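You operate a simulated robot arm through the tools that you are given. There is no shell and no other tool. Be economical: measure what you need, move in short steps, check, and stop when the job is done.

You run a simulated robot arm. Do the job below in one go: nothing can be reset, and whatever is moved stays where it is left.

TASK
Take the blue cloth and put it on top of the yellow vent panel. Put the green pad on the short bench top away on the finishing bench top. Take the orange port plug and leave it on the rubber mat. Put one of the square-head pins from the low blue table top on the latch cover. Any order will do. Set down upright: orange port plug.

It is judged by the outcome, as a careful person would: the job done as asked, and still so three seconds after it is handed in. It fails if anything else is knocked over, pushed out of place, dropped, spilled or broken. Lids that push on must go on centred and level and be pressed home; caps that screw on are set level and turned clockwise until they are tight. Flat cloth is picked up by pressing the open fingertips on it (5 to 10 N) and closing them slowly along it; thin cloth reads only 2 to 8 mm in the jaws.

THE ROBOT
A 7-joint arm with a two-finger parallel gripper on a trunk, on a base that drives. Base frame: it is fixed to the floor where the robot stands at the start and does not move with it; the origin is under the middle of the robot, x ahead of it, y to its left, z up. Units: m, rad, N and s.
Its first joint turns from -2.897 to 2.897 rad. Places, roughly: blue cloth (12x7x4 cm) [0.6, 0.2, 0.8]; finishing bench top [-7, -6.1, 0.9]; green pad (10x7x4 cm) [0.5, -0.8, 0.8]; latch cover [-11.25, -1.25, 0.75]; orange port plug [-1.25, -6, 0.75]; rubber mat (14x20 cm) [-1.84, -2.7, 0.8]; square-head pin (5x5x15 cm) [-11.1, -1, 0.8]; yellow vent panel (22x15x6 cm) [0.6, 0.7, 0.8]. Payload 1.57 kg.
The TCP is the grasp point between the finger pads, 0.03 m short of the fingertips. In the tool frame z runs along the fingers and y along their closing line. The gripper opens to 0.11 m. The fingers are 0.024 m wide and 0.012 m thick; the gripper's body (0.048 by 0.112 m) begins 0.078 m behind the TCP.
Orientation is that of the tool frame in the base frame, as a unit quaternion [w, x, y, z]. With the fingers straight down and closing along the base's y, the tool's x points along the base's -x, its y along +y and its z along -z.

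THE INTERFACE
- The arm moves only by the tool move_arm. Its argument "deltas" is a list of rows, each an object (a shift or turn left out is 0, a gripper value left out holds the last) with "angular": the turn, a rotation vector about the tool's x, y, z in rad, a list of three; "travel": the shift along the tool's x, y, z in m, a list of three; "fingers": the gripper command, from -1 (fully open) to 1 (shut), values between in proportion. In form: [{"angular": [wx, wy, wz], "travel": [dx, dy, dz], "fingers": fingers}, ...]. A call has 1 to 12 rows; each row shifts and turns the commanded pose from where the row before left it, along the tool's axes as they then stand. Rows are played at 5 a second. More than 0.05 m and 0.15 rad between two rows, or a gripper value outside its range, and nothing of the call is played. A pose out of reach is approached as far as the arm can. The call stops where the force on the tool passes 40 N (or 10 N more than at its start, if that is more) or the arm is blocked; 0.2 s more then pass. Each finger travels about 0.045 m/s and halts on what it meets, pressing with about 29 N; the grip force reading is that of the motor and also rises with nothing between the fingers. The clock runs only during rows and for 0.2 s after the last one: add rows that do not move to give the fingers time. The reply holds the time, the measured pose of the TCP, the force on the tool along the base axes, the opening and the grip force, in the units named above and with some noise, with the torque about the TCP (base axes, N m) and any sound that the robot's microphone picked up.
- Cameras (640 x 400 px; columns grow to the right, rows downward): "scene" is now at [0.0264, 0.1452, 1.5154]; the picture's right is [-0.15, -0.99, 0.00], its down [-0.59, 0.09, -0.80] and it looks along [0.79, -0.12, -0.60] (base axes); focal length 247 px, centre (320, 200). "wrist" rides on the gripper at [0.07, 0.016, -0.141] in the tool frame; the picture's right is [-0.23, 0.97, 0.00], its down [-0.86, -0.20, -0.48] and it looks along [-0.47, -0.11, 0.88] (tool axes); focal length 222 px, centre (320, 200).
- capture(camera): a new picture of that camera. No time passes.
- move_column(by): slides the trunk up (or, below 0, down) by that many m; the arm and the scene camera ride with it, the base frame stays. It gives what a move gives, with no picture.
- drive_base(legs): drives the robot by 1 to 6 legs, each [ahead, turn to the left] in m and rad, along the robot's own axes; the way and the turn of a leg run together, so that a leg with both is an arc; at most 1.5 m and 3.142 rad a leg. The arm and the cameras ride along, it lands a little off, and it stops where it bumps. It gives what a move gives.
- pan_tilt(pan, tilt): turns the head with the scene camera to pan (to the left, within 2.705 rad either way) and tilt (down, from -0.506 to 1.204), counted from straight ahead of the robot. It gives what a move gives.
- locate(camera, pixels): for up to 12 pixels [column, row] of the newest picture of that camera ("zoom" is the newest enlarged one), the place [x, y, z] in the base frame of the surface seen there, good to about 0.003 m, but the place of the scene camera against the robot may be out by one fixed shift of up to 0.018 m in any direction. No time passes.
- inspect(camera, box): a new picture of the part [left, top, right, bottom] of that camera's present view, enlarged. No time passes.
- sign_off(): hands the job in; it is judged then, once.

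Work in short steps. Measure before you move; look again where a grasp or a placing could have gone wrong, and mend it. You have 110 turns and 82 pictures in all, those below and enlarged ones among them. Open the gripper and draw the arm clear of the work before you hand the job in, unless the task says otherwise; then end with one line.

The tools are called after "Request:" as a command line: name --argument value ..., lists and objects as JSON in quotes. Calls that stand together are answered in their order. move_arm: Moves the arm, as the interface text tells. Its arguments: {"type":"object","properties":{"deltas":{"type":"array","items":{"type":"object","properties":{"angular":{"type":"array","items":{"type":"number"}},"travel":{"type":"array","items":{"type":"number"}},"fingers":{"type":"number"}}}}},"required":["deltas"]} The other tools are called the same way: move_column (by) slides the trunk up or down; drive_base (legs) drives the base; pan_tilt (pan, tilt) turns the head that bears the scene camera; capture (camera) takes a picture; locate (camera, pixels) gives the place of the surface under pixels of a picture; inspect (camera, box) takes an enlarged picture of a part of a camera's view; sign_off () hands the job in.

At the start:

```text
time: 0.0
tool_pos: [0.5001, -0.0391, 1.1212]
orientation: [0.0, 0.0, 1.0, 0.0]
ft_force: [-0.1, 0.4, 0.6]
ft_torque: [-0.02, -0.01, 0.01]
finger_gap: 0.1101
finger_force: 0.0
trunk travel left (down, up): [-0.425, 0.165]
robot x, y, heading: [0.0027, -0.0026, -0.001]
head pan, tilt: [-0.15, 0.642]
```

scene: 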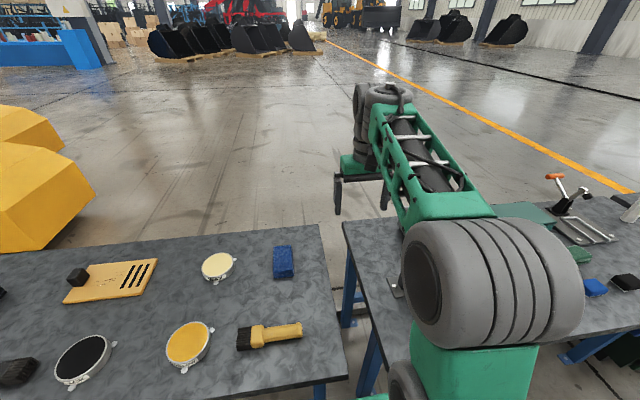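
wrist: 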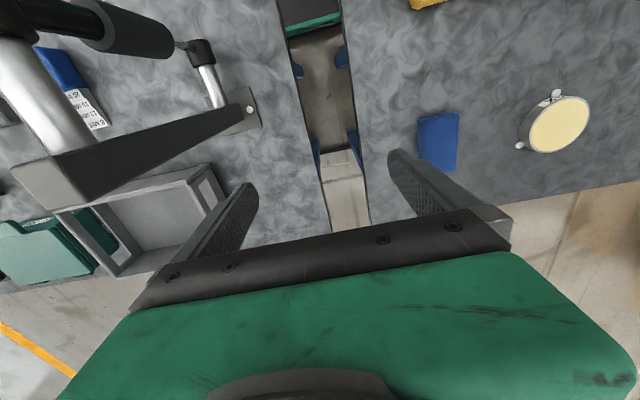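

The scene shows the blue cloth near (283,262) and the yellow vent panel near (110,282) with a black cube on it. I enlarge both and locate.

Request:
inspect --camera "scene" --box '[0, 230, 340, 400]'

Request:
locate --camera "scene" --pixels '[[283, 255], [283, 274], [274, 249], [292, 247], [294, 274], [274, 276], [110, 280], [77, 274], [88, 262], [157, 260], [142, 294], [64, 302]]'

```text
1.88 times, centred on (170, 315) of scene
```

zoom: 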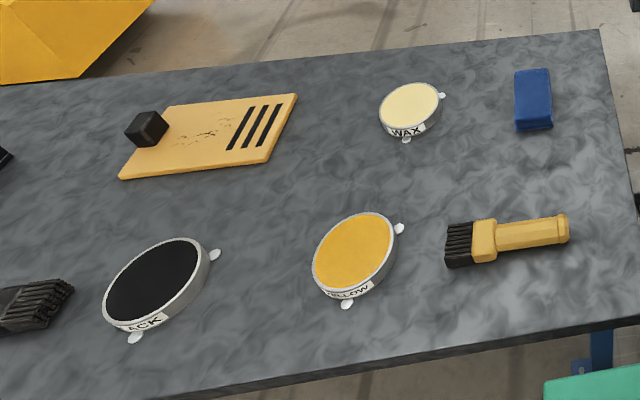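

```text
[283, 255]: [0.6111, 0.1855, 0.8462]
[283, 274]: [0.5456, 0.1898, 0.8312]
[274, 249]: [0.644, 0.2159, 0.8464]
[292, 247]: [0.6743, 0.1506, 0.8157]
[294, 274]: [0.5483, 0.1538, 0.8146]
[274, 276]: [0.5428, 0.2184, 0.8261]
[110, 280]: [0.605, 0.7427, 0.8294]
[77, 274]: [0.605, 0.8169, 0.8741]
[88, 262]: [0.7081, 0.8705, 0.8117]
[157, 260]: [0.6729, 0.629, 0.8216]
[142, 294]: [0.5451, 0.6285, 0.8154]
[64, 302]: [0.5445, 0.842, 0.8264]
```

Cloth is about 0.60,0.185, top near 0.846. I check with the wrist camera, whose frame has no shift.

Request:
locate --camera "wrist" --pixels '[[440, 140], [419, 116], [458, 112], [456, 168], [422, 158], [500, 80], [560, 122]]'

Request:
inspect --camera "wrist" --box '[360, 60, 520, 200]'

```text
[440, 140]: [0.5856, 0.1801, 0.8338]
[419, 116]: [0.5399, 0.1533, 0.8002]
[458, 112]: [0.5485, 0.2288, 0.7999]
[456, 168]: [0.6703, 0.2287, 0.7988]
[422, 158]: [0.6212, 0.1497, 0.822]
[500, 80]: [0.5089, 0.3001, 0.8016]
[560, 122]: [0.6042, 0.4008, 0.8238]
```

```text
2.86 times, centred on (440, 130) of wrist
```

zoom: 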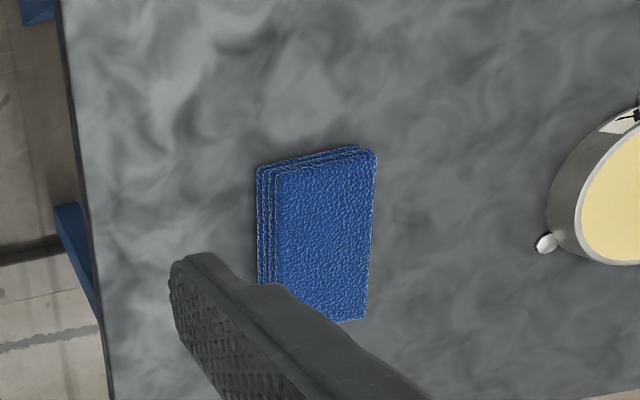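

The cloth is a folded stack on a table at z 0.80. I measure its top corners in the zoom.

Request:
locate --camera "zoom" --pixels '[[280, 180], [368, 160], [358, 312], [300, 280], [320, 240], [262, 240]]'

```text
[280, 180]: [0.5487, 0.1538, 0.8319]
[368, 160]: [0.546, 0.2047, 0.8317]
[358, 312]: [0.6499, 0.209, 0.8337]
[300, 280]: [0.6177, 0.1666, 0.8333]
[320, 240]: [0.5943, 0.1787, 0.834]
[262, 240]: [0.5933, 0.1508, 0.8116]
```

Going above the cloth, gripper open, closing along y.

Request:
move_arm --deltas '[{"travel": [-0.0143, 0.0314, 0.03], "fingers": -1}, {"travel": [-0.0143, 0.0314, 0.03]}, {"travel": [-0.0143, 0.0314, 0.03]}, {"travel": [-0.0143, 0.0314, 0.03]}, {"travel": [-0.0143, 0.0314, 0.03]}, {"travel": [-0.0143, 0.0314, 0.03]}, {"travel": [-0.0143, 0.0314, 0.03]}, {}]'

Request:
capture --camera "wrist"

```text
time: 1.8
tool_pos: [0.6017, 0.1829, 0.9121]
orientation: [0.001, 0.0, 1.0, 0.0]
ft_force: [1.2, 0.0, 0.7]
ft_torque: [-0.01, -0.02, -0.02]
finger_gap: 0.1098
finger_force: 0.1
trunk travel left (down, up): [-0.425, 0.165]
robot x, y, heading: [-0.0005, -0.0053, 0.003]
head pan, tilt: [-0.15, 0.642]
```

```text
77 pictures are left
```

wrist: 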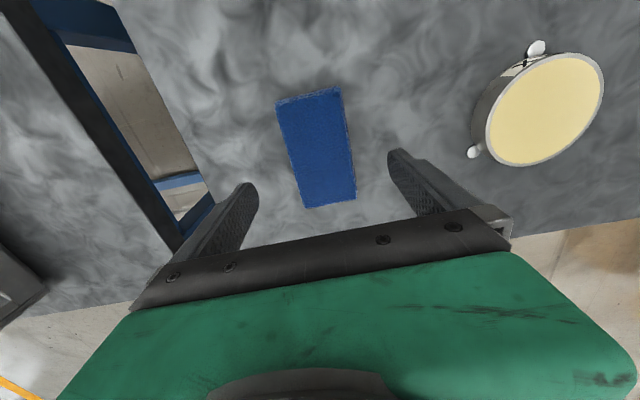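

Cloth sits between the fingers. Descending to z≈0.835 and closing.

Request:
move_arm --deltas '[{"travel": [0, 0, 0.03]}, {"travel": [0, 0, 0.03]}, {"travel": [0, 0, 0.015]}, {}, {"fingers": 0.0}, {"fingers": 0.4}, {"fingers": 1}, {}, {}, {}, {}]'

Request:
capture --camera "wrist"

```text
time: 4.2
tool_pos: [0.6014, 0.1827, 0.8364]
orientation: [0.0, -0.001, 1.0, -0.001]
ft_force: [0.1, 0.5, -0.4]
ft_torque: [0.0, 0.0, -0.01]
finger_gap: 0.0669
finger_force: 28.8
trunk travel left (down, up): [-0.425, 0.165]
robot x, y, heading: [-0.0013, -0.0051, 0.0]
head pan, tilt: [-0.15, 0.642]
```

```text
76 pictures are left
```

wrist: 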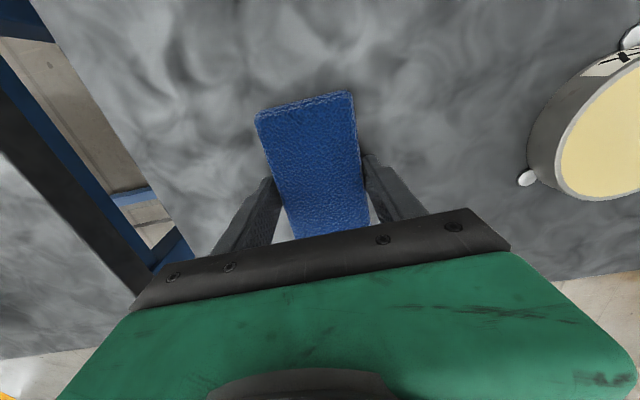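

Cloth held at 67 mm. Lifting and drawing it in toward the robot before driving (panel is beyond reach from here).

Request:
move_arm --deltas '[{"travel": [0, 0, -0.04]}, {"travel": [0, 0, -0.05]}, {"travel": [0, 0, -0.05]}, {"travel": [0, 0, -0.05]}, {"travel": [0.03, -0.03, -0.02]}, {"travel": [0.03, -0.03, -0.02]}, {"travel": [0.03, -0.03, 0]}, {"travel": [0.03, -0.03, 0]}, {"travel": [0.03, -0.03, 0]}, {}]'

Request:
pan_tilt --pan 0.9 --tilt 0.8

Request:
capture --camera "scene"

```text
time: 6.4
tool_pos: [0.4506, 0.0283, 1.064]
orientation: [0.001, -0.001, 1.0, 0.0]
ft_force: [-0.1, 0.1, -0.7]
ft_torque: [0.0, -0.01, 0.03]
finger_gap: 0.0672
finger_force: 29.1
trunk travel left (down, up): [-0.425, 0.165]
robot x, y, heading: [0.004, -0.0001, -0.001]
head pan, tilt: [-0.15, 0.642]
```

```text
time: 7.7
tool_pos: [0.4495, 0.0295, 1.0649]
orientation: [-0.001, -0.001, 1.0, 0.0]
ft_force: [-0.2, 0.2, -1.0]
ft_torque: [0.01, -0.01, 0.0]
finger_gap: 0.0672
finger_force: 29.0
trunk travel left (down, up): [-0.425, 0.165]
robot x, y, heading: [-0.0029, -0.0025, -0.001]
head pan, tilt: [0.901, 0.799]
```

```text
75 pictures are left
```

scene: 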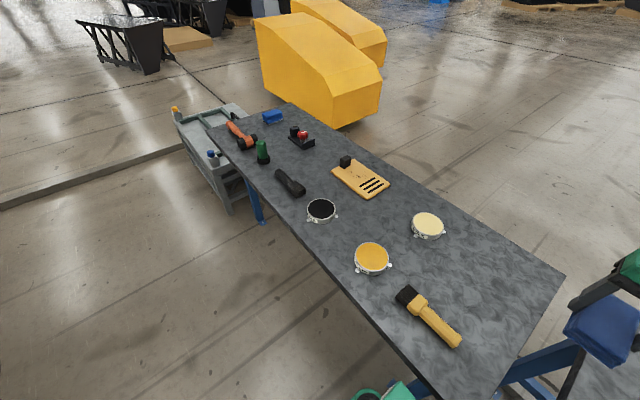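

Locating the table's near edge and panel for planning the drive.

Request:
locate --camera "scene" --pixels '[[263, 215], [330, 282], [400, 358], [380, 198], [332, 170], [357, 160], [389, 184], [346, 158], [355, 178], [372, 245], [290, 182], [210, 260]]'

```text
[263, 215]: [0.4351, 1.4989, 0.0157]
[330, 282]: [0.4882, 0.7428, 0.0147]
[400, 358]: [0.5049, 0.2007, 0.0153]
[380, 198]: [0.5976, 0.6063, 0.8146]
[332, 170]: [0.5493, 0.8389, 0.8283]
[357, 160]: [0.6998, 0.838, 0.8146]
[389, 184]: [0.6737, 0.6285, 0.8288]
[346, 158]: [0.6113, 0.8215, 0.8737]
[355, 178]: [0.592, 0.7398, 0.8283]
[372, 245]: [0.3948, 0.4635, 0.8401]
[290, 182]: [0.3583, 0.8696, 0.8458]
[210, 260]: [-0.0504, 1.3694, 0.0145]
```

Floor on the left is free. Back off, go left 0.6 m, face the table again, and return.

Request:
drive_base --legs '[[-0.15, 0], [0, 1.5708], [0.6, 0], [0, -1.5708], [0.13, 0]]'

Request:
capture --camera "wrist"

```text
time: 20.5
tool_pos: [0.4511, 0.6115, 1.0647]
orientation: [-0.001, 0.013, 1.0, -0.001]
ft_force: [-0.3, 0.2, -0.6]
ft_torque: [0.0, -0.02, -0.04]
finger_gap: 0.0673
finger_force: 28.9
trunk travel left (down, up): [-0.425, 0.165]
robot x, y, heading: [-0.0018, 0.592, -0.035]
head pan, tilt: [0.901, 0.799]
```

```text
74 pictures are left
```

wrist: 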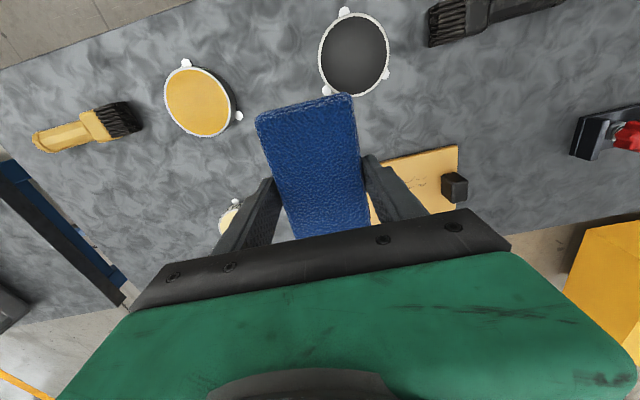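

Panel is visible around (420,180) in the wrist view; I measure it accurately.

Request:
locate --camera "wrist" --pixels '[[457, 148], [385, 163], [460, 208], [420, 180], [449, 175], [442, 180], [400, 168]]'

```text
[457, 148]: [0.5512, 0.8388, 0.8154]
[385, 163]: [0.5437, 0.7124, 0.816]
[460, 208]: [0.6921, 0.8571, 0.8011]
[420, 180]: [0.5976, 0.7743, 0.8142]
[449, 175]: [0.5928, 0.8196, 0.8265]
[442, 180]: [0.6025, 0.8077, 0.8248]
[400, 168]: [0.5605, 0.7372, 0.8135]
```

Panel top is z≈0.815, spanning x 0.545–0.69, y 0.63–0.84, cube at y≈0.81. I move over (0.617, 0.70).

Request:
move_arm --deltas '[{"travel": [-0.0327, 0.0186, 0.024]}, {"travel": [-0.0327, 0.0186, 0.024]}, {"travel": [-0.0327, 0.0186, 0.024]}, {"travel": [-0.0327, 0.0186, 0.024]}, {"travel": [-0.0327, 0.0186, 0.024]}, {}]'

Request:
capture --camera "wrist"

```text
time: 21.9
tool_pos: [0.6161, 0.7005, 0.9458]
orientation: [0.0, 0.013, 1.0, 0.001]
ft_force: [0.9, 0.7, -0.4]
ft_torque: [0.01, -0.02, -0.03]
finger_gap: 0.067
finger_force: 29.2
trunk travel left (down, up): [-0.425, 0.165]
robot x, y, heading: [0.0015, 0.5939, -0.032]
head pan, tilt: [0.901, 0.799]
```

```text
73 pictures are left
```

wrist: 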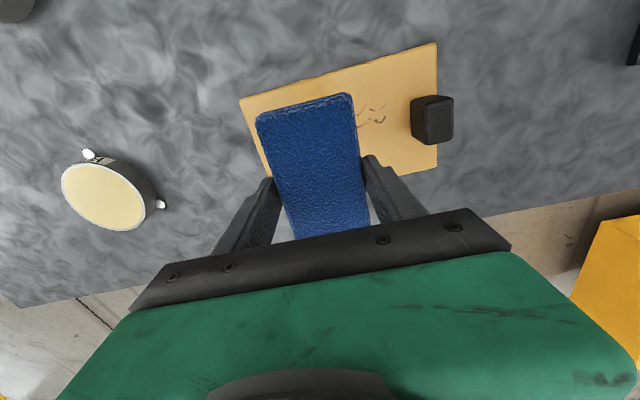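

Well lined up. Lowering 0.092, stopping just at contact, then opening.

Request:
move_arm --deltas '[{"travel": [0, 0, 0.04]}, {"travel": [0, 0, 0.04]}, {"travel": [0, 0, 0.011]}, {}]'

```text
time: 22.9
tool_pos: [0.6157, 0.7012, 0.8538]
orientation: [0.001, 0.013, 1.0, 0.0]
ft_force: [0.6, -0.1, -0.9]
ft_torque: [-0.01, 0.02, 0.01]
finger_gap: 0.0672
finger_force: 29.1
trunk travel left (down, up): [-0.425, 0.165]
robot x, y, heading: [-0.0002, 0.5923, -0.03]
head pan, tilt: [0.901, 0.799]
```

Request:
move_arm --deltas '[{"travel": [0, 0, 0.002]}, {}, {"fingers": -0.6}, {}, {}, {"travel": [0, 0, -0.03]}, {"travel": [0, 0, -0.05]}, {"travel": [0, 0, -0.05]}, {"travel": [0.03, 0, -0.04]}, {"travel": [0.04, 0, -0.03]}, {"travel": [0.045, 0, 0]}]'

Request:
capture --camera "wrist"

```text
time: 25.3
tool_pos: [0.4996, 0.7046, 1.0539]
orientation: [0.0, 0.013, 1.0, 0.0]
ft_force: [-0.3, 0.4, -1.0]
ft_torque: [0.05, -0.01, -0.02]
finger_gap: 0.0879
finger_force: 0.0
trunk travel left (down, up): [-0.425, 0.165]
robot x, y, heading: [-0.0002, 0.5934, -0.026]
head pan, tilt: [0.901, 0.799]
```

```text
72 pictures are left
```

wrist: 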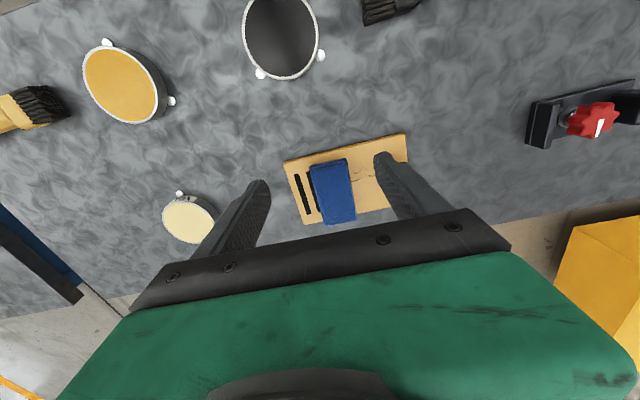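

Cloth lies on the panel. Now the green pad: back off, turn right, and look at the way and the short bench.

Request:
drive_base --legs '[[-0.2, 0.03], [0, -1.5708]]'

Request:
pan_tilt --pan 0.3 --tilt 0.5

Request:
capture --camera "scene"

```text
time: 30.8
tool_pos: [-0.0776, 0.0951, 1.053]
orientation: [0.001, 0.708, 0.707, 0.0]
ft_force: [0.4, -0.3, -0.3]
ft_torque: [0.0, 0.02, 0.0]
finger_gap: 0.088
finger_force: 0.0
trunk travel left (down, up): [-0.425, 0.165]
robot x, y, heading: [-0.2021, 0.5949, -1.574]
head pan, tilt: [0.901, 0.799]
```

```text
time: 31.8
tool_pos: [-0.0771, 0.0967, 1.0529]
orientation: [0.0, 0.708, 0.706, 0.0]
ft_force: [-0.6, 0.5, -0.3]
ft_torque: [0.04, 0.0, -0.03]
finger_gap: 0.088
finger_force: 0.2
trunk travel left (down, up): [-0.425, 0.165]
robot x, y, heading: [-0.2038, 0.5959, -1.572]
head pan, tilt: [0.3, 0.499]
```

```text
71 pictures are left
```

scene: 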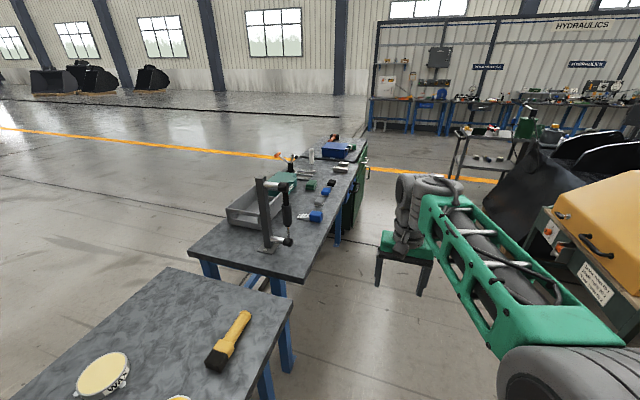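

Check clearance with the yellow cabinet on the right and find the green pad candidates.

Request:
locate --camera "scene" --pixels '[[555, 195], [520, 262], [500, 160], [460, 150], [310, 185], [285, 180], [312, 215], [335, 230], [326, 187], [350, 260]]'

Request:
inspect --camera "scene" --box '[200, 120, 400, 280]'

```text
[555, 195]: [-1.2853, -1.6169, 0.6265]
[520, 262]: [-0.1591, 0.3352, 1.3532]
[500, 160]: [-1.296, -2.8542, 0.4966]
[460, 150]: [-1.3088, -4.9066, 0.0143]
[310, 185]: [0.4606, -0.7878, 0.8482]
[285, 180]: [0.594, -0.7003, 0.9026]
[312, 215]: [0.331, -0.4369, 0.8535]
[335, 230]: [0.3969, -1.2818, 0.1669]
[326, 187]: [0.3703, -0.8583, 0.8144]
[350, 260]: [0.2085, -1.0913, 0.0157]
```

```text
2.50 times, centred on (300, 200) of scene
```

zoom: 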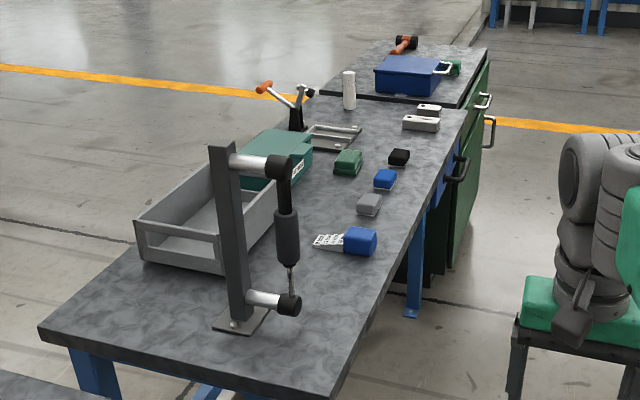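

Green pad is at about (0.48,-0.8). Driving to y≈-0.75 and facing the bench.

Request:
drive_base --legs '[[1.37, 0], [0, 1.5708], [0.16, 0]]'

Request:
capture --camera "wrist"

```text
time: 43.6
tool_pos: [0.4466, -0.6459, 1.0528]
orientation: [0.0, -0.019, 1.0, 0.0]
ft_force: [-1.0, 0.1, -0.2]
ft_torque: [0.02, -0.01, -0.02]
finger_gap: 0.088
finger_force: 0.0
trunk travel left (down, up): [-0.425, 0.165]
robot x, y, heading: [-0.0429, -0.7886, 0.032]
head pan, tilt: [0.3, 0.499]
```

```text
69 pictures are left
```

wrist: 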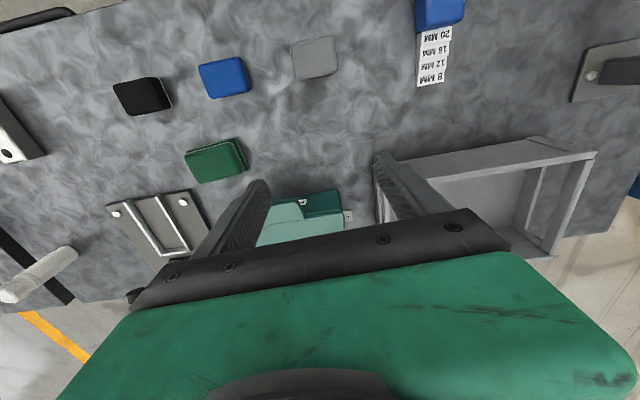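

The green pad is at (215,160). I measure its corners in an enlargement.

Request:
inspect --camera "wrist" --box '[140, 90, 300, 220]'

```text
3.08 times, centred on (220, 155) of wrist
```

zoom: 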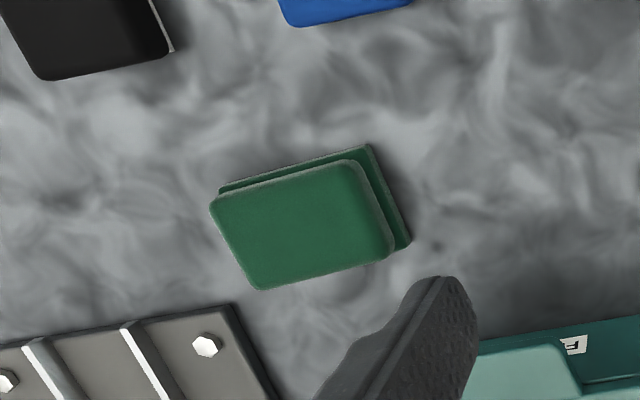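

Request:
locate --camera "zoom" --pixels '[[216, 208], [350, 166], [388, 250], [260, 284], [302, 226], [370, 150], [408, 240], [300, 350], [220, 320], [500, 250]]'

```text
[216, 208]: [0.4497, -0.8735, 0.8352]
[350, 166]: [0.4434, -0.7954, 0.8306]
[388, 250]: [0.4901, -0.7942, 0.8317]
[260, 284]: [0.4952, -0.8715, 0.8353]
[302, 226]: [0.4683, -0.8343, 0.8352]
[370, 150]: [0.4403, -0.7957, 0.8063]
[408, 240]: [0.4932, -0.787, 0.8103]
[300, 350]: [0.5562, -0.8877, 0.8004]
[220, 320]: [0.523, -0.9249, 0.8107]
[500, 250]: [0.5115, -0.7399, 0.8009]
```

Pad centre (0.468,-0.833), short side along x. I move over it and turn the tool by ~1.54 rad so it closes along x.

Request:
move_arm --deltas '[{"travel": [-0.0036, -0.047, 0], "fingers": -1}, {"travel": [-0.0036, -0.047, 0]}, {"travel": [-0.0036, -0.047, 0]}, {"travel": [-0.0036, -0.047, 0]}, {"angular": [0, 0, 0.14]}, {"angular": [0, 0, 0.14]}, {"angular": [0, 0, 0.14]}, {"angular": [0, 0, 0.14]}, {"angular": [0, 0, 0.14]}, {"angular": [0, 0, 0.14]}, {"angular": [0, 0, 0.14]}, {"angular": [0, 0, 0.14]}]'

Request:
move_arm --deltas '[{"angular": [0, 0, 0.14]}, {"angular": [0, 0, 0.14]}, {"angular": [0, 0, 0.139]}, {"travel": [0, 0, 0.04]}, {"travel": [0, 0, 0.04]}, {"travel": [0, 0, 0.04]}, {}]'

Request:
capture --camera "wrist"

```text
time: 46.2
tool_pos: [0.4691, -0.8351, 1.0524]
orientation: [0.0, 0.517, 0.856, 0.001]
ft_force: [0.0, 0.1, 0.1]
ft_torque: [-0.01, 0.02, -0.03]
finger_gap: 0.1101
finger_force: 0.0
trunk travel left (down, up): [-0.425, 0.165]
robot x, y, heading: [-0.0454, -0.7919, 0.037]
head pan, tilt: [0.3, 0.499]
```

```text
time: 47.8
tool_pos: [0.468, -0.8334, 0.931]
orientation: [0.0, 0.682, 0.731, 0.0]
ft_force: [-0.2, -0.6, -0.1]
ft_torque: [0.0, -0.02, -0.03]
finger_gap: 0.1099
finger_force: 0.0
trunk travel left (down, up): [-0.425, 0.165]
robot x, y, heading: [-0.0436, -0.7937, 0.034]
head pan, tilt: [0.3, 0.499]
```

```text
67 pictures are left
```

wrist: 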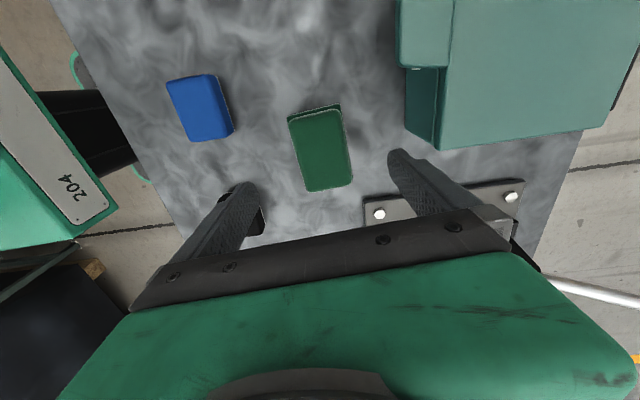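

Check positions of the black block (245,220), bracket corner (368,197), and pad relative to finger paths.

Request:
locate --camera "wrist" --pixels '[[365, 200], [380, 213], [258, 205], [240, 192], [320, 150], [292, 120], [342, 112], [350, 182], [308, 188], [436, 145]]'

```text
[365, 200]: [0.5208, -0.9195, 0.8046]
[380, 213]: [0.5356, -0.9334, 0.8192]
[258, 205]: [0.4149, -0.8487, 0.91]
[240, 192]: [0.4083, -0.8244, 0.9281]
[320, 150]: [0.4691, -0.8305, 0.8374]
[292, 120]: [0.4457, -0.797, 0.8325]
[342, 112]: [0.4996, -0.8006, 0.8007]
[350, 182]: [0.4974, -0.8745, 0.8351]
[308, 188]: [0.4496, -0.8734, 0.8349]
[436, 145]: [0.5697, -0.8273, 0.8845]
```

Fingers clear everything. Descend to z 0.834 and close.

Request:
move_arm --deltas '[{"travel": [0, 0, 0.04]}, {"travel": [0, 0, 0.04]}, {"travel": [0, 0, 0.016]}, {}, {"fingers": 0.0}, {"fingers": 0.4}, {"fingers": 1}, {}, {}, {}, {}]'

Request:
capture --camera "wrist"

```text
time: 50.2
tool_pos: [0.4683, -0.8348, 0.8366]
orientation: [0.0, 0.682, 0.731, 0.001]
ft_force: [0.0, -0.2, -0.6]
ft_torque: [-0.03, -0.01, 0.02]
finger_gap: 0.0609
finger_force: 28.8
trunk travel left (down, up): [-0.425, 0.165]
robot x, y, heading: [-0.0486, -0.7902, 0.037]
head pan, tilt: [0.3, 0.499]
```

```text
66 pictures are left
```

wrist: 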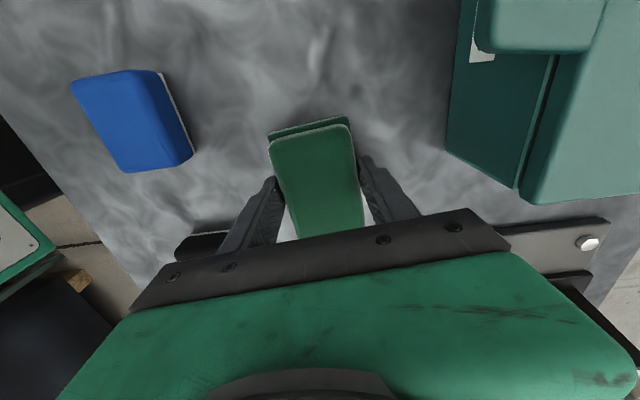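

Held at 61 mm. Lift straight up and draw in.

Request:
move_arm --deltas '[{"travel": [0, 0, -0.04]}, {"travel": [0, 0, -0.05]}, {"travel": [0, 0, -0.05]}, {"travel": [0, 0, -0.05]}, {"travel": [0, 0, -0.05]}, {"travel": [0, -0.04, -0.02]}, {"travel": [0, -0.04, 0]}, {}]'

Request:
pan_tilt --pan -2.0 --tilt 0.25

Request:
capture --camera "scene"

```text
time: 52.0
tool_pos: [0.3887, -0.84, 1.0953]
orientation: [0.0, 0.682, 0.732, 0.001]
ft_force: [-0.4, 0.5, -0.1]
ft_torque: [0.01, -0.03, 0.02]
finger_gap: 0.0607
finger_force: 28.7
trunk travel left (down, up): [-0.425, 0.165]
robot x, y, heading: [-0.0481, -0.7886, 0.034]
head pan, tilt: [0.3, 0.499]
```

```text
time: 54.1
tool_pos: [0.3901, -0.8405, 1.0946]
orientation: [0.001, 0.681, 0.732, 0.0]
ft_force: [-0.2, -0.5, -0.1]
ft_torque: [-0.02, 0.0, -0.03]
finger_gap: 0.0609
finger_force: 28.9
trunk travel left (down, up): [-0.425, 0.165]
robot x, y, heading: [-0.0445, -0.7885, 0.035]
head pan, tilt: [-2.0, 0.25]
```

```text
65 pictures are left
```

scene: 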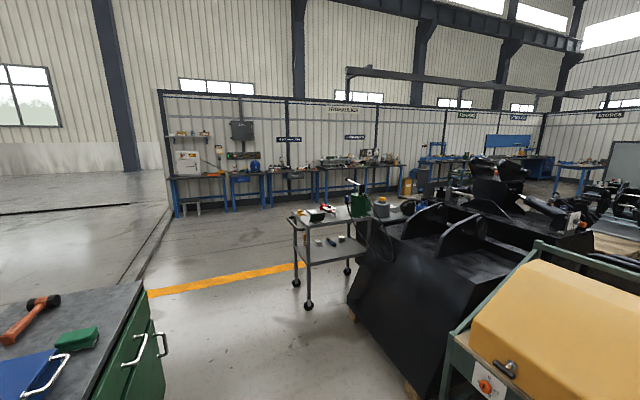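

Mapping the floor and furniture to plan a route to the benches along y≈-6.

Request:
locate --camera "scene" --pixels '[[200, 350], [250, 240], [310, 300], [297, 280], [350, 268], [346, 198], [175, 214], [400, 192], [440, 390], [352, 300], [555, 163], [165, 330]]'

Request:
locate --camera "scene" --pixels '[[320, 210], [290, 200], [200, 176], [325, 165], [390, 160], [440, 160], [250, 172], [510, 165], [340, 240], [300, 240], [230, 215], [435, 195]]'

Request:
inspect --camera "scene" --box '[160, 100, 400, 250]'

Request:
inspect --camera "scene" --box '[380, 100, 640, 262]'

```text
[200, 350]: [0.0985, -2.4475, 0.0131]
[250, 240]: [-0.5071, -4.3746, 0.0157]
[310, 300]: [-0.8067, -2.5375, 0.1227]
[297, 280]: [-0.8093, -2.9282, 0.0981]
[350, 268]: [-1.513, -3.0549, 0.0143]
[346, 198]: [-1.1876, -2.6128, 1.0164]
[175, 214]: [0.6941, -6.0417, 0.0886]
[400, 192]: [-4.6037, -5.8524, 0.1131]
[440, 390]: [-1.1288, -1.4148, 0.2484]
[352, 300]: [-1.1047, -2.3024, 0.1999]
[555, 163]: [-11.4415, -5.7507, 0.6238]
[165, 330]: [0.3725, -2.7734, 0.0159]
```

```text
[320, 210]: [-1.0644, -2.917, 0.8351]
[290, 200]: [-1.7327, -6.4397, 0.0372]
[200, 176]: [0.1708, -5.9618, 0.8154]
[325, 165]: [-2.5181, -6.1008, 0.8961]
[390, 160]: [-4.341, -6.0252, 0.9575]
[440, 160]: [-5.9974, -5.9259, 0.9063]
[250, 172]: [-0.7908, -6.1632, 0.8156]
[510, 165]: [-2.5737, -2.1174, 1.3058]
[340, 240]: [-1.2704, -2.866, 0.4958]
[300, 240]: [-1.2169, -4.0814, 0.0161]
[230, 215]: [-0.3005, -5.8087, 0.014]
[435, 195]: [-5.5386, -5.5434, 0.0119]
```

```text
2.67 times, centred on (280, 175) of scene
```

zoom: 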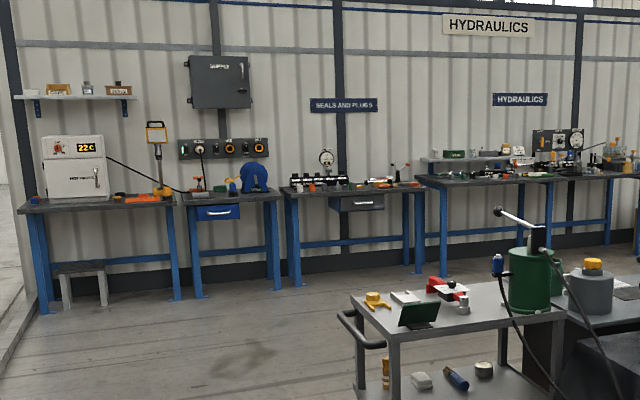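

```text
2.46 times, centred on (510, 181) of scene
```

zoom: 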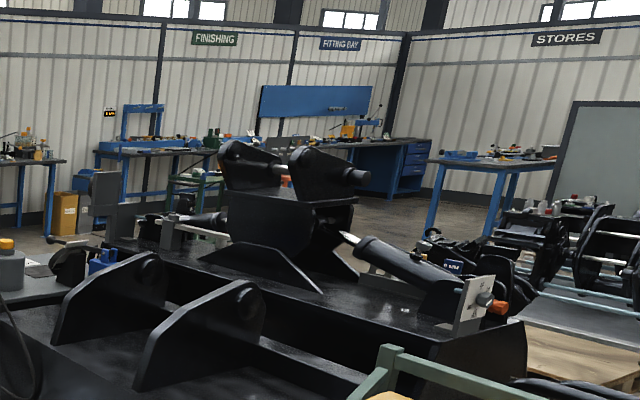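

Corridor at x≈-0.3 is free (trolley edge x≈-0.8, bench edge x≈0.2). Back off, turn right and drive along it.

Request:
drive_base --legs '[[-0.27, 0], [0, -1.606]]'

Request:
pan_tilt --pan -0.3 --tilt 0.4

Request:
capture --camera "scene"

```text
time: 59.9
tool_pos: [-0.3757, -1.2342, 1.0956]
orientation: [0.0, 1.0, 0.024, 0.0]
ft_force: [0.0, 0.4, 0.2]
ft_torque: [0.03, -0.02, -0.03]
finger_gap: 0.0607
finger_force: 29.1
trunk travel left (down, up): [-0.425, 0.165]
robot x, y, heading: [-0.3134, -0.7984, -1.555]
head pan, tilt: [-2.0, 0.25]
```

```text
time: 61.6
tool_pos: [-0.3747, -1.2332, 1.0951]
orientation: [0.0, 1.0, 0.025, 0.0]
ft_force: [-0.4, 0.0, -1.1]
ft_torque: [0.01, 0.01, -0.03]
finger_gap: 0.0609
finger_force: 28.7
trunk travel left (down, up): [-0.425, 0.165]
robot x, y, heading: [-0.3163, -0.798, -1.551]
head pan, tilt: [-0.3, 0.4]
```

```text
62 pictures are left
```

scene: 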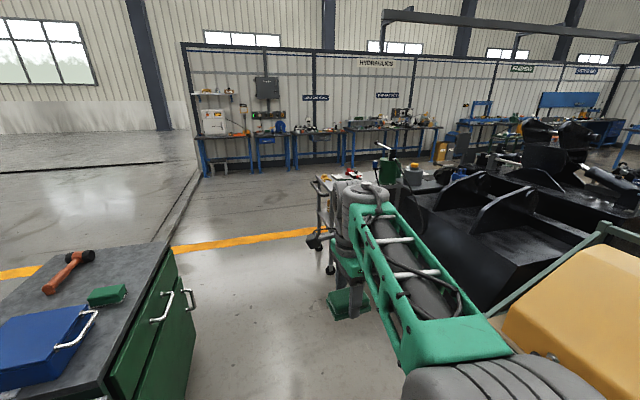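

Path ahead is open. Driving 3.9 m, then turning to face west.

Request:
drive_base --legs '[[1.3, 0], [1.3, 0], [1.2, 0], [0, -1.59]]'

Request:
pan_tilt --pan 0.25 --tilt 0.3

Request:
capture --camera "scene"

```text
time: 83.7
tool_pos: [-0.7615, -4.5162, 1.0969]
orientation: [0.0, 0.715, -0.699, 0.0]
ft_force: [0.2, -0.7, -1.0]
ft_torque: [0.01, 0.0, -0.05]
finger_gap: 0.0609
finger_force: 28.4
trunk travel left (down, up): [-0.425, 0.165]
robot x, y, heading: [-0.3303, -4.588, 3.128]
head pan, tilt: [-0.3, 0.4]
```

```text
time: 84.7
tool_pos: [-0.763, -4.5163, 1.0961]
orientation: [-0.001, 0.714, -0.7, 0.0]
ft_force: [-0.4, -0.9, -0.7]
ft_torque: [0.04, 0.01, -0.01]
finger_gap: 0.0606
finger_force: 29.0
trunk travel left (down, up): [-0.425, 0.165]
robot x, y, heading: [-0.3343, -4.586, 3.128]
head pan, tilt: [0.25, 0.3]
```

```text
61 pictures are left
```

scene: 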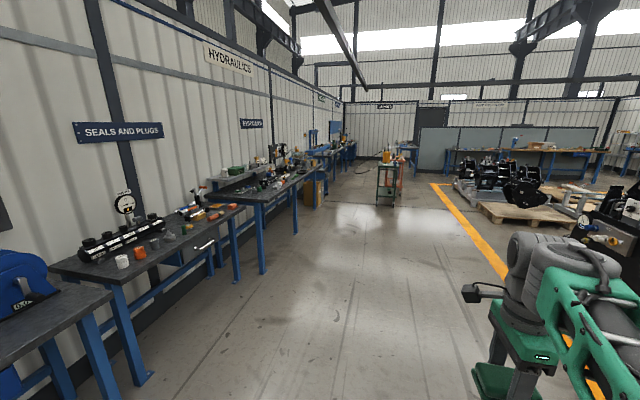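

Corridor west is open; check the trolley at (385,190) and bench distances.

Request:
locate --camera "scene" --pixels '[[378, 203], [396, 205], [325, 160], [345, 150], [318, 205], [405, 150], [140, 380], [265, 270], [140, 254], [460, 200]]'

Request:
inspect --camera "scene" --box '[280, 90, 440, 220]'

```text
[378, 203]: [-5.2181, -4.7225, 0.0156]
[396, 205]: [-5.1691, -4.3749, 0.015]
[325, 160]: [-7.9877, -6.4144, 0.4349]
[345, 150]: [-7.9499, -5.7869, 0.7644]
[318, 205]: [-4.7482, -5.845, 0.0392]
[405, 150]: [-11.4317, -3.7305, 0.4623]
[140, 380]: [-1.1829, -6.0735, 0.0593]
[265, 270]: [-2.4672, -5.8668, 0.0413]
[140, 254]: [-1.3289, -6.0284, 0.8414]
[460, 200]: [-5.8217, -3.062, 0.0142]
```

```text
3.08 times, centred on (360, 155) of scene
```

zoom: 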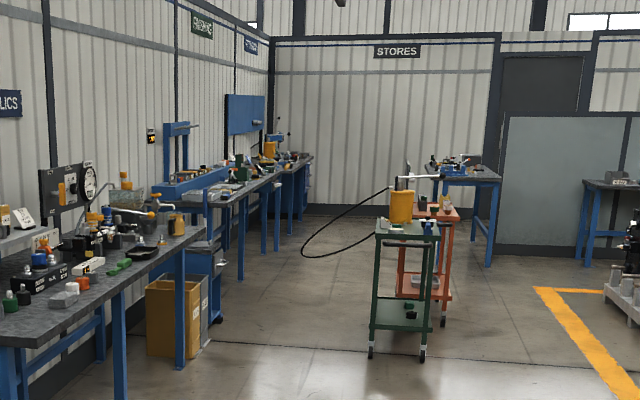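

Trolleys stand at (-5.2,-4.55) with a hose to their south. I go toward (-3.5,-3.8) for a closer look.

Request:
drive_base --legs '[[0, -0.231], [1.5, 0], [1.5, 0], [0, 0.23]]'

Request:
capture --camera "scene"

```text
time: 100.7
tool_pos: [-3.6293, -3.7172, 1.0957]
orientation: [0.0, -0.706, 0.708, -0.001]
ft_force: [0.1, 0.9, 0.2]
ft_torque: [0.01, -0.04, 0.01]
finger_gap: 0.061
finger_force: 28.7
trunk travel left (down, up): [-0.425, 0.165]
robot x, y, heading: [-3.1979, -3.7998, 3.105]
head pan, tilt: [0.25, 0.3]
```

```text
59 pictures are left
```

scene: 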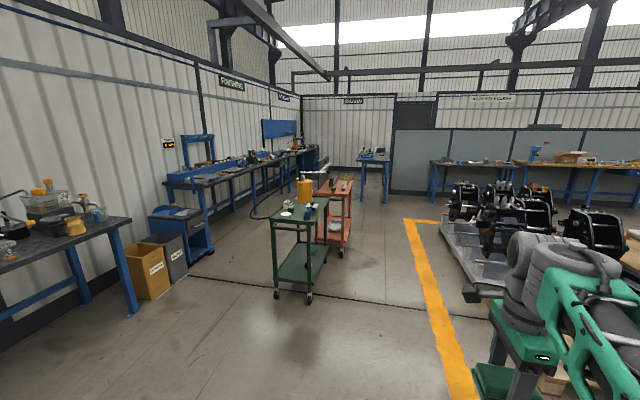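

Request:
locate --camera "scene" --pixels '[[308, 298], [341, 255], [354, 230], [255, 215], [202, 252], [240, 200], [300, 185], [375, 200], [405, 220], [445, 230], [250, 160], [205, 175]]'

Request:
inspect --camera "scene" --box '[150, 120, 400, 270]'

```text
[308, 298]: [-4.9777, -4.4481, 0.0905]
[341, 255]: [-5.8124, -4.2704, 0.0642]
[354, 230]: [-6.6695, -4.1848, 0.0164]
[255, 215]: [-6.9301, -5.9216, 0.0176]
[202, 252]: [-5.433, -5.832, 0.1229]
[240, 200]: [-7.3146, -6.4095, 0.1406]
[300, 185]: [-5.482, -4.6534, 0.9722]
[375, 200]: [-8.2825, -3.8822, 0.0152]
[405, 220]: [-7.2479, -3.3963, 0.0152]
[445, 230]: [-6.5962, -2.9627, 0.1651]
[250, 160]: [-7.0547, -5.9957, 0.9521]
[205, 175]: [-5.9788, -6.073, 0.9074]
```

```text
2.56 times, centred on (275, 195) of scene
```

zoom: 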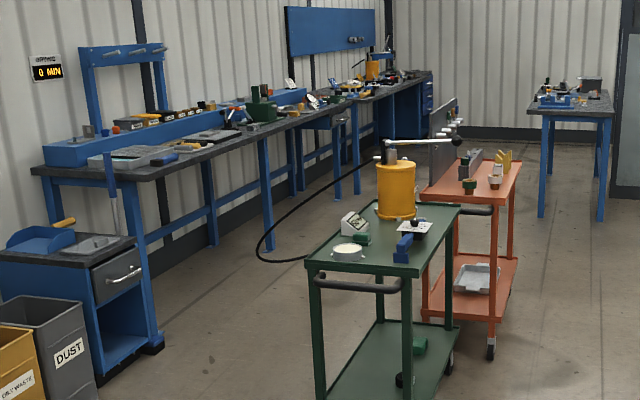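

Locate the hose and bench details in the zoom.

Request:
locate --camera "zoom" --pixels '[[262, 256], [260, 240], [300, 206], [340, 180], [372, 160], [330, 245], [305, 258], [270, 195], [240, 145], [290, 120], [60, 180], [432, 85]]'

```text
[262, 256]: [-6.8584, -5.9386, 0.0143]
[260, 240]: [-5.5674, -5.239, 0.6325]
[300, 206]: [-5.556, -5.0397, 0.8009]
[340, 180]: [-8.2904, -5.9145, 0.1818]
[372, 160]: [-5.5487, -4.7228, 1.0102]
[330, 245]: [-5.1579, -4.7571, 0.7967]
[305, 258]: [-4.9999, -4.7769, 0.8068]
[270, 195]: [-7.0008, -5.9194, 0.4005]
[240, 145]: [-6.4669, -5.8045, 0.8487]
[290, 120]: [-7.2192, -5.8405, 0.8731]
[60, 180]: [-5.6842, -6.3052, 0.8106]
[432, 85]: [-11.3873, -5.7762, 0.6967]
```

The hose loop blocks the south gap, so I go around the north side at y≈-3.6, to x≈-7.2, then turn to face the finishing bench.

Request:
drive_base --legs '[[0, -0.026], [1.4, 0], [1.3, 0], [1.3, 0], [0, 1.633]]'

Request:
pan_tilt --pan 0.1 --tilt 0.45

Request:
capture --camera "scene"

```text
time: 124.5
tool_pos: [-7.286, -3.9786, 1.0965]
orientation: [0.0, 1.0, 0.027, 0.0]
ft_force: [-0.2, -0.1, 0.0]
ft_torque: [-0.01, -0.01, 0.01]
finger_gap: 0.0606
finger_force: 29.2
trunk travel left (down, up): [-0.425, 0.165]
robot x, y, heading: [-7.2274, -3.5417, -1.556]
head pan, tilt: [0.25, 0.3]
```

```text
time: 125.2
tool_pos: [-7.2845, -3.9793, 1.0966]
orientation: [0.0, 1.0, 0.027, 0.0]
ft_force: [0.4, -0.1, -0.7]
ft_torque: [0.03, -0.05, -0.03]
finger_gap: 0.061
finger_force: 28.9
trunk travel left (down, up): [-0.425, 0.165]
robot x, y, heading: [-7.2289, -3.5458, -1.549]
head pan, tilt: [0.099, 0.45]
```

```text
57 pictures are left
```

scene: 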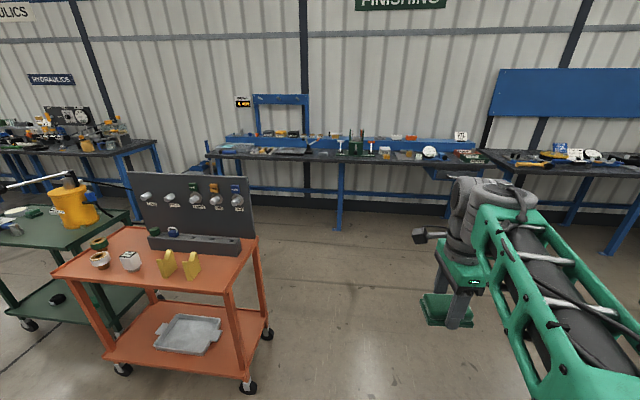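

Request:
inspect --camera "scene" --box '[200, 80, 500, 240]'

Request:
locate --camera "scene" --pixels '[[268, 330], [340, 228], [215, 158], [290, 163], [330, 158], [400, 163], [480, 163], [345, 154], [500, 160], [385, 155], [447, 155]]'

```text
2.13 times, centred on (350, 160) of scene
```

zoom: 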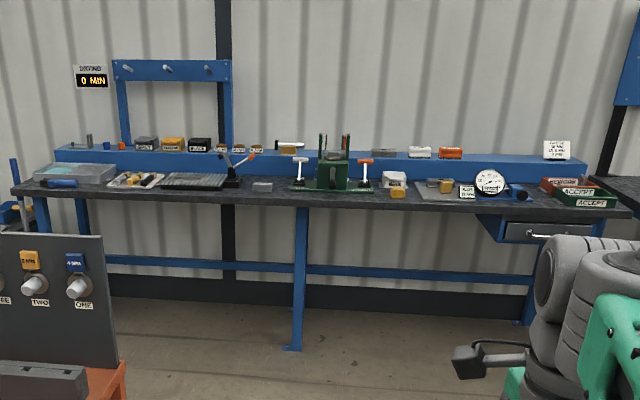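

```text
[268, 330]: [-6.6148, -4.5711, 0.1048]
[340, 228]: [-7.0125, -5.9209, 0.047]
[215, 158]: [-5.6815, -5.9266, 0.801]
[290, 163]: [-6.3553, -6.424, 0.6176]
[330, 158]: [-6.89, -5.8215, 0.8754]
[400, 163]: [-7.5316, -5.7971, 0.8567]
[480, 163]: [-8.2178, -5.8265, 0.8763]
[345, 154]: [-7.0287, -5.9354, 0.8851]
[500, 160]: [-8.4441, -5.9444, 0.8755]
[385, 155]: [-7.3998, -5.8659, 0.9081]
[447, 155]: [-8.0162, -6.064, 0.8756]
```

Bench top front edge y≈-5.8, z≈0.865. Drive closer, then view with head tilted down.

Request:
drive_base --legs '[[1.0, 0], [0.72, 0]]'

Request:
pan_tilt --pan 0.2 --tilt 0.75

Request:
capture --camera "scene"

Request:
capture --camera "wrist"

```text
time: 133.9
tool_pos: [-7.2651, -5.7095, 1.0956]
orientation: [-0.001, 1.0, 0.022, -0.001]
ft_force: [0.1, -0.7, -0.4]
ft_torque: [-0.02, 0.01, 0.02]
finger_gap: 0.0611
finger_force: 29.4
trunk travel left (down, up): [-0.425, 0.165]
robot x, y, heading: [-7.2075, -5.2739, -1.558]
head pan, tilt: [0.099, 0.45]
```

```text
time: 134.7
tool_pos: [-7.2643, -5.7092, 1.0957]
orientation: [0.0, 1.0, 0.023, 0.0]
ft_force: [-0.6, 0.1, -0.7]
ft_torque: [-0.02, 0.0, -0.01]
finger_gap: 0.0608
finger_force: 28.9
trunk travel left (down, up): [-0.425, 0.165]
robot x, y, heading: [-7.2072, -5.2782, -1.561]
head pan, tilt: [0.201, 0.75]
```

```text
55 pictures are left
```

scene: 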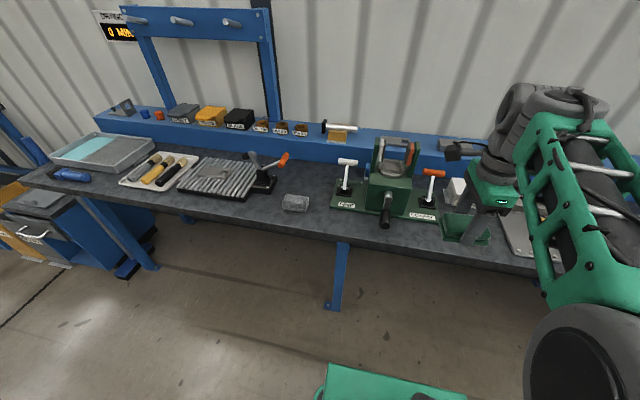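

```text
54 pictures are left
```

wrist: 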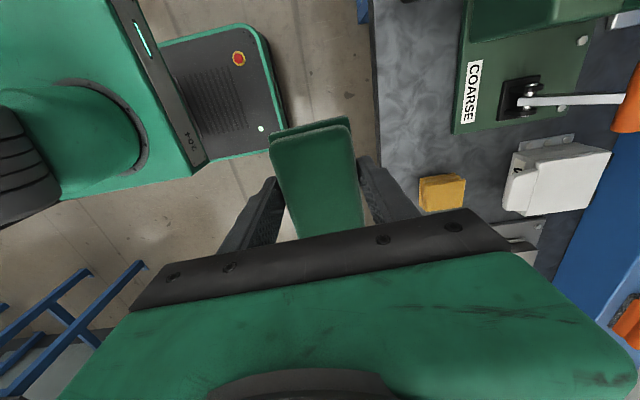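

Free area appears around (305,178) on the bench between the lever (270,180) and the vice plate (335,195). Measuring.

Request:
locate --camera "scene" --pixels '[[275, 188], [283, 200], [308, 205], [295, 180], [331, 205], [338, 180], [320, 160], [295, 160], [270, 205], [290, 225], [320, 230], [380, 225]]'

Request:
inspect --camera "scene" --box '[230, 130, 450, 260]'

```text
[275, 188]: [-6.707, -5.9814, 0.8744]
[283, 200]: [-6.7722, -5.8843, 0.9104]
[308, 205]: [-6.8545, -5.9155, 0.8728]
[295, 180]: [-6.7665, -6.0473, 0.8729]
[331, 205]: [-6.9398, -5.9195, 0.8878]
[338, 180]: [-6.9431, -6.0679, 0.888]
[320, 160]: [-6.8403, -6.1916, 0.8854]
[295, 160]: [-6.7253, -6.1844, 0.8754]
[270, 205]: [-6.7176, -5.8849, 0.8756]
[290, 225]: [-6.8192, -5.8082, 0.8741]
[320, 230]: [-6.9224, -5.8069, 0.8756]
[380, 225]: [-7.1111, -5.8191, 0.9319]
```

```text
2.91 times, centred on (340, 195) of scene
```

zoom: 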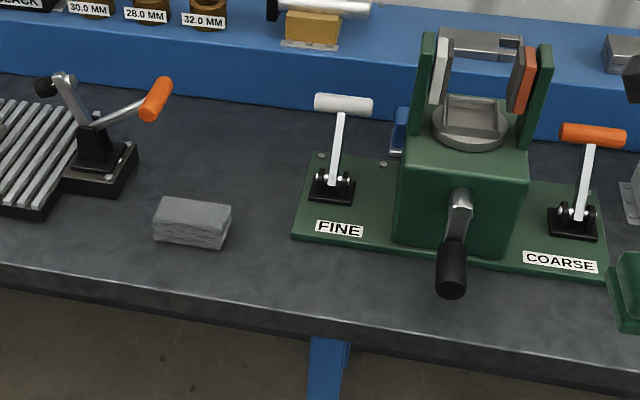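

Locate the lever handles that overhang the free spot.

Request:
locate --camera "zoom" --pixels '[[168, 85], [150, 112], [320, 100], [370, 108], [130, 150], [115, 190], [225, 205], [165, 205], [300, 230], [316, 155], [240, 145], [230, 110]]'

```text
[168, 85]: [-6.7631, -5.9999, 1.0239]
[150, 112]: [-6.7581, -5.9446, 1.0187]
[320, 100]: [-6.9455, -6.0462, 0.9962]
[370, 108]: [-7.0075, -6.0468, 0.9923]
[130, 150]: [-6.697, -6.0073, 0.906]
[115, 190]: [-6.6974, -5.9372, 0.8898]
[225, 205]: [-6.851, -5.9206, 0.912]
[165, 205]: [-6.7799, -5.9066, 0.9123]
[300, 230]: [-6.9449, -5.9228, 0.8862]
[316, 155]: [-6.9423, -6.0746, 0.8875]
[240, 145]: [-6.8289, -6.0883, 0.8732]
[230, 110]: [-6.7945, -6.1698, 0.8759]
```

The spot between handles is tight; check the strip near the yellow block in the wrist view, right by the arm.

Request:
locate --camera "wrist" --pixels '[[378, 60], [382, 150], [456, 132], [462, 60], [420, 120], [422, 180], [462, 178], [500, 150], [522, 140], [480, 165], [560, 130], [430, 200]]'

Request:
inspect --camera "wrist" --box '[360, 0, 640, 260]'

```text
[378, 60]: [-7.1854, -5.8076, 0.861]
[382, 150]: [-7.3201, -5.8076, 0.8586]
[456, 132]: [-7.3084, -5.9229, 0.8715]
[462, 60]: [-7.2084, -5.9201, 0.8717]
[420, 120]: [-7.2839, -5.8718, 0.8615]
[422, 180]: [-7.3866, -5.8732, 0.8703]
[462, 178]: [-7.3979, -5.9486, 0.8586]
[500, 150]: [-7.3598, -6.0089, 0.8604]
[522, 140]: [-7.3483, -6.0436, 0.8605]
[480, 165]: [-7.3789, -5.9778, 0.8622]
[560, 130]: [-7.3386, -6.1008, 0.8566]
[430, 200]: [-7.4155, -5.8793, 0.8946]
```

```text
1.54 times, centred on (500, 130) of wrist
```

zoom: 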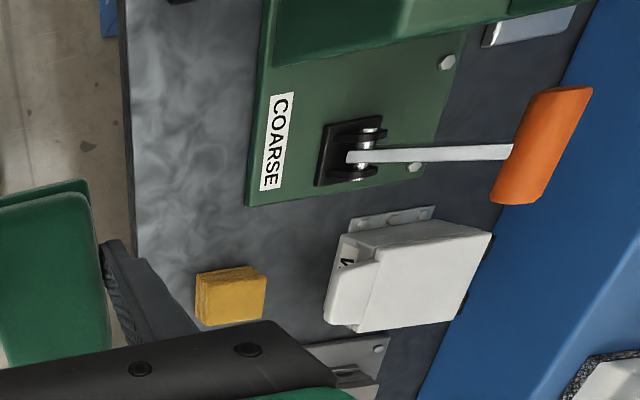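

The front strip is 11 cm deep (y -5.807…-5.92, z 0.860), free from x -7.37 to about -7.12. I'll set the pad at (-7.26,-5.86). Move above first.

Request:
move_arm --deltas '[{"travel": [-0.0006, 0.0378, 0]}, {"travel": [-0.0006, 0.0378, 0]}, {"travel": [-0.0006, 0.0378, 0]}, {"travel": [-0.0006, 0.0378, 0]}, {"travel": [0, 0, 0.05]}, {"travel": [0, 0, 0.05]}, {"travel": [0, 0, 0.05]}, {}]'

Request:
capture --camera "wrist"

```text
time: 136.5
tool_pos: [-7.2621, -5.8611, 0.9466]
orientation: [0.0, 1.0, 0.022, 0.001]
ft_force: [-0.4, 0.0, 0.6]
ft_torque: [0.01, 0.01, 0.01]
finger_gap: 0.061
finger_force: 28.7
trunk travel left (down, up): [-0.425, 0.165]
robot x, y, heading: [-7.2029, -5.2759, -1.559]
head pan, tilt: [0.201, 0.75]
```

```text
51 pictures are left
```

wrist: 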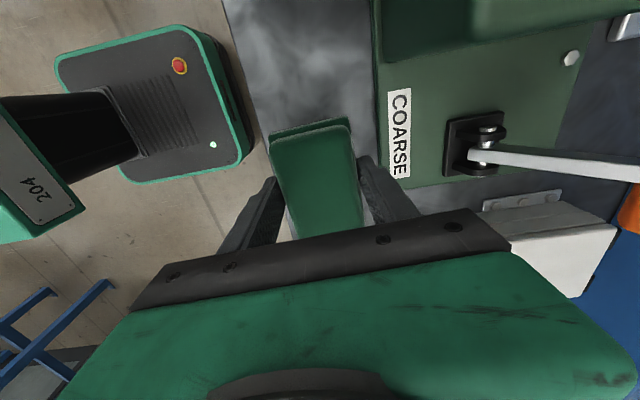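

Aligned. Lower to contact in small steps.

Request:
move_arm --deltas '[{"travel": [0, 0, 0.03]}, {"travel": [0, 0, 0.015]}, {"travel": [0, 0, 0.003]}, {"travel": [0, 0, 0.002]}, {}]'

```text
time: 137.7
tool_pos: [-7.2609, -5.8594, 0.8965]
orientation: [0.001, 1.0, 0.023, 0.0]
ft_force: [-0.8, -0.2, 9.9]
ft_torque: [0.21, 0.07, -0.04]
finger_gap: 0.0609
finger_force: 29.2
trunk travel left (down, up): [-0.425, 0.165]
robot x, y, heading: [-7.2021, -5.2787, -1.555]
head pan, tilt: [0.201, 0.75]
```

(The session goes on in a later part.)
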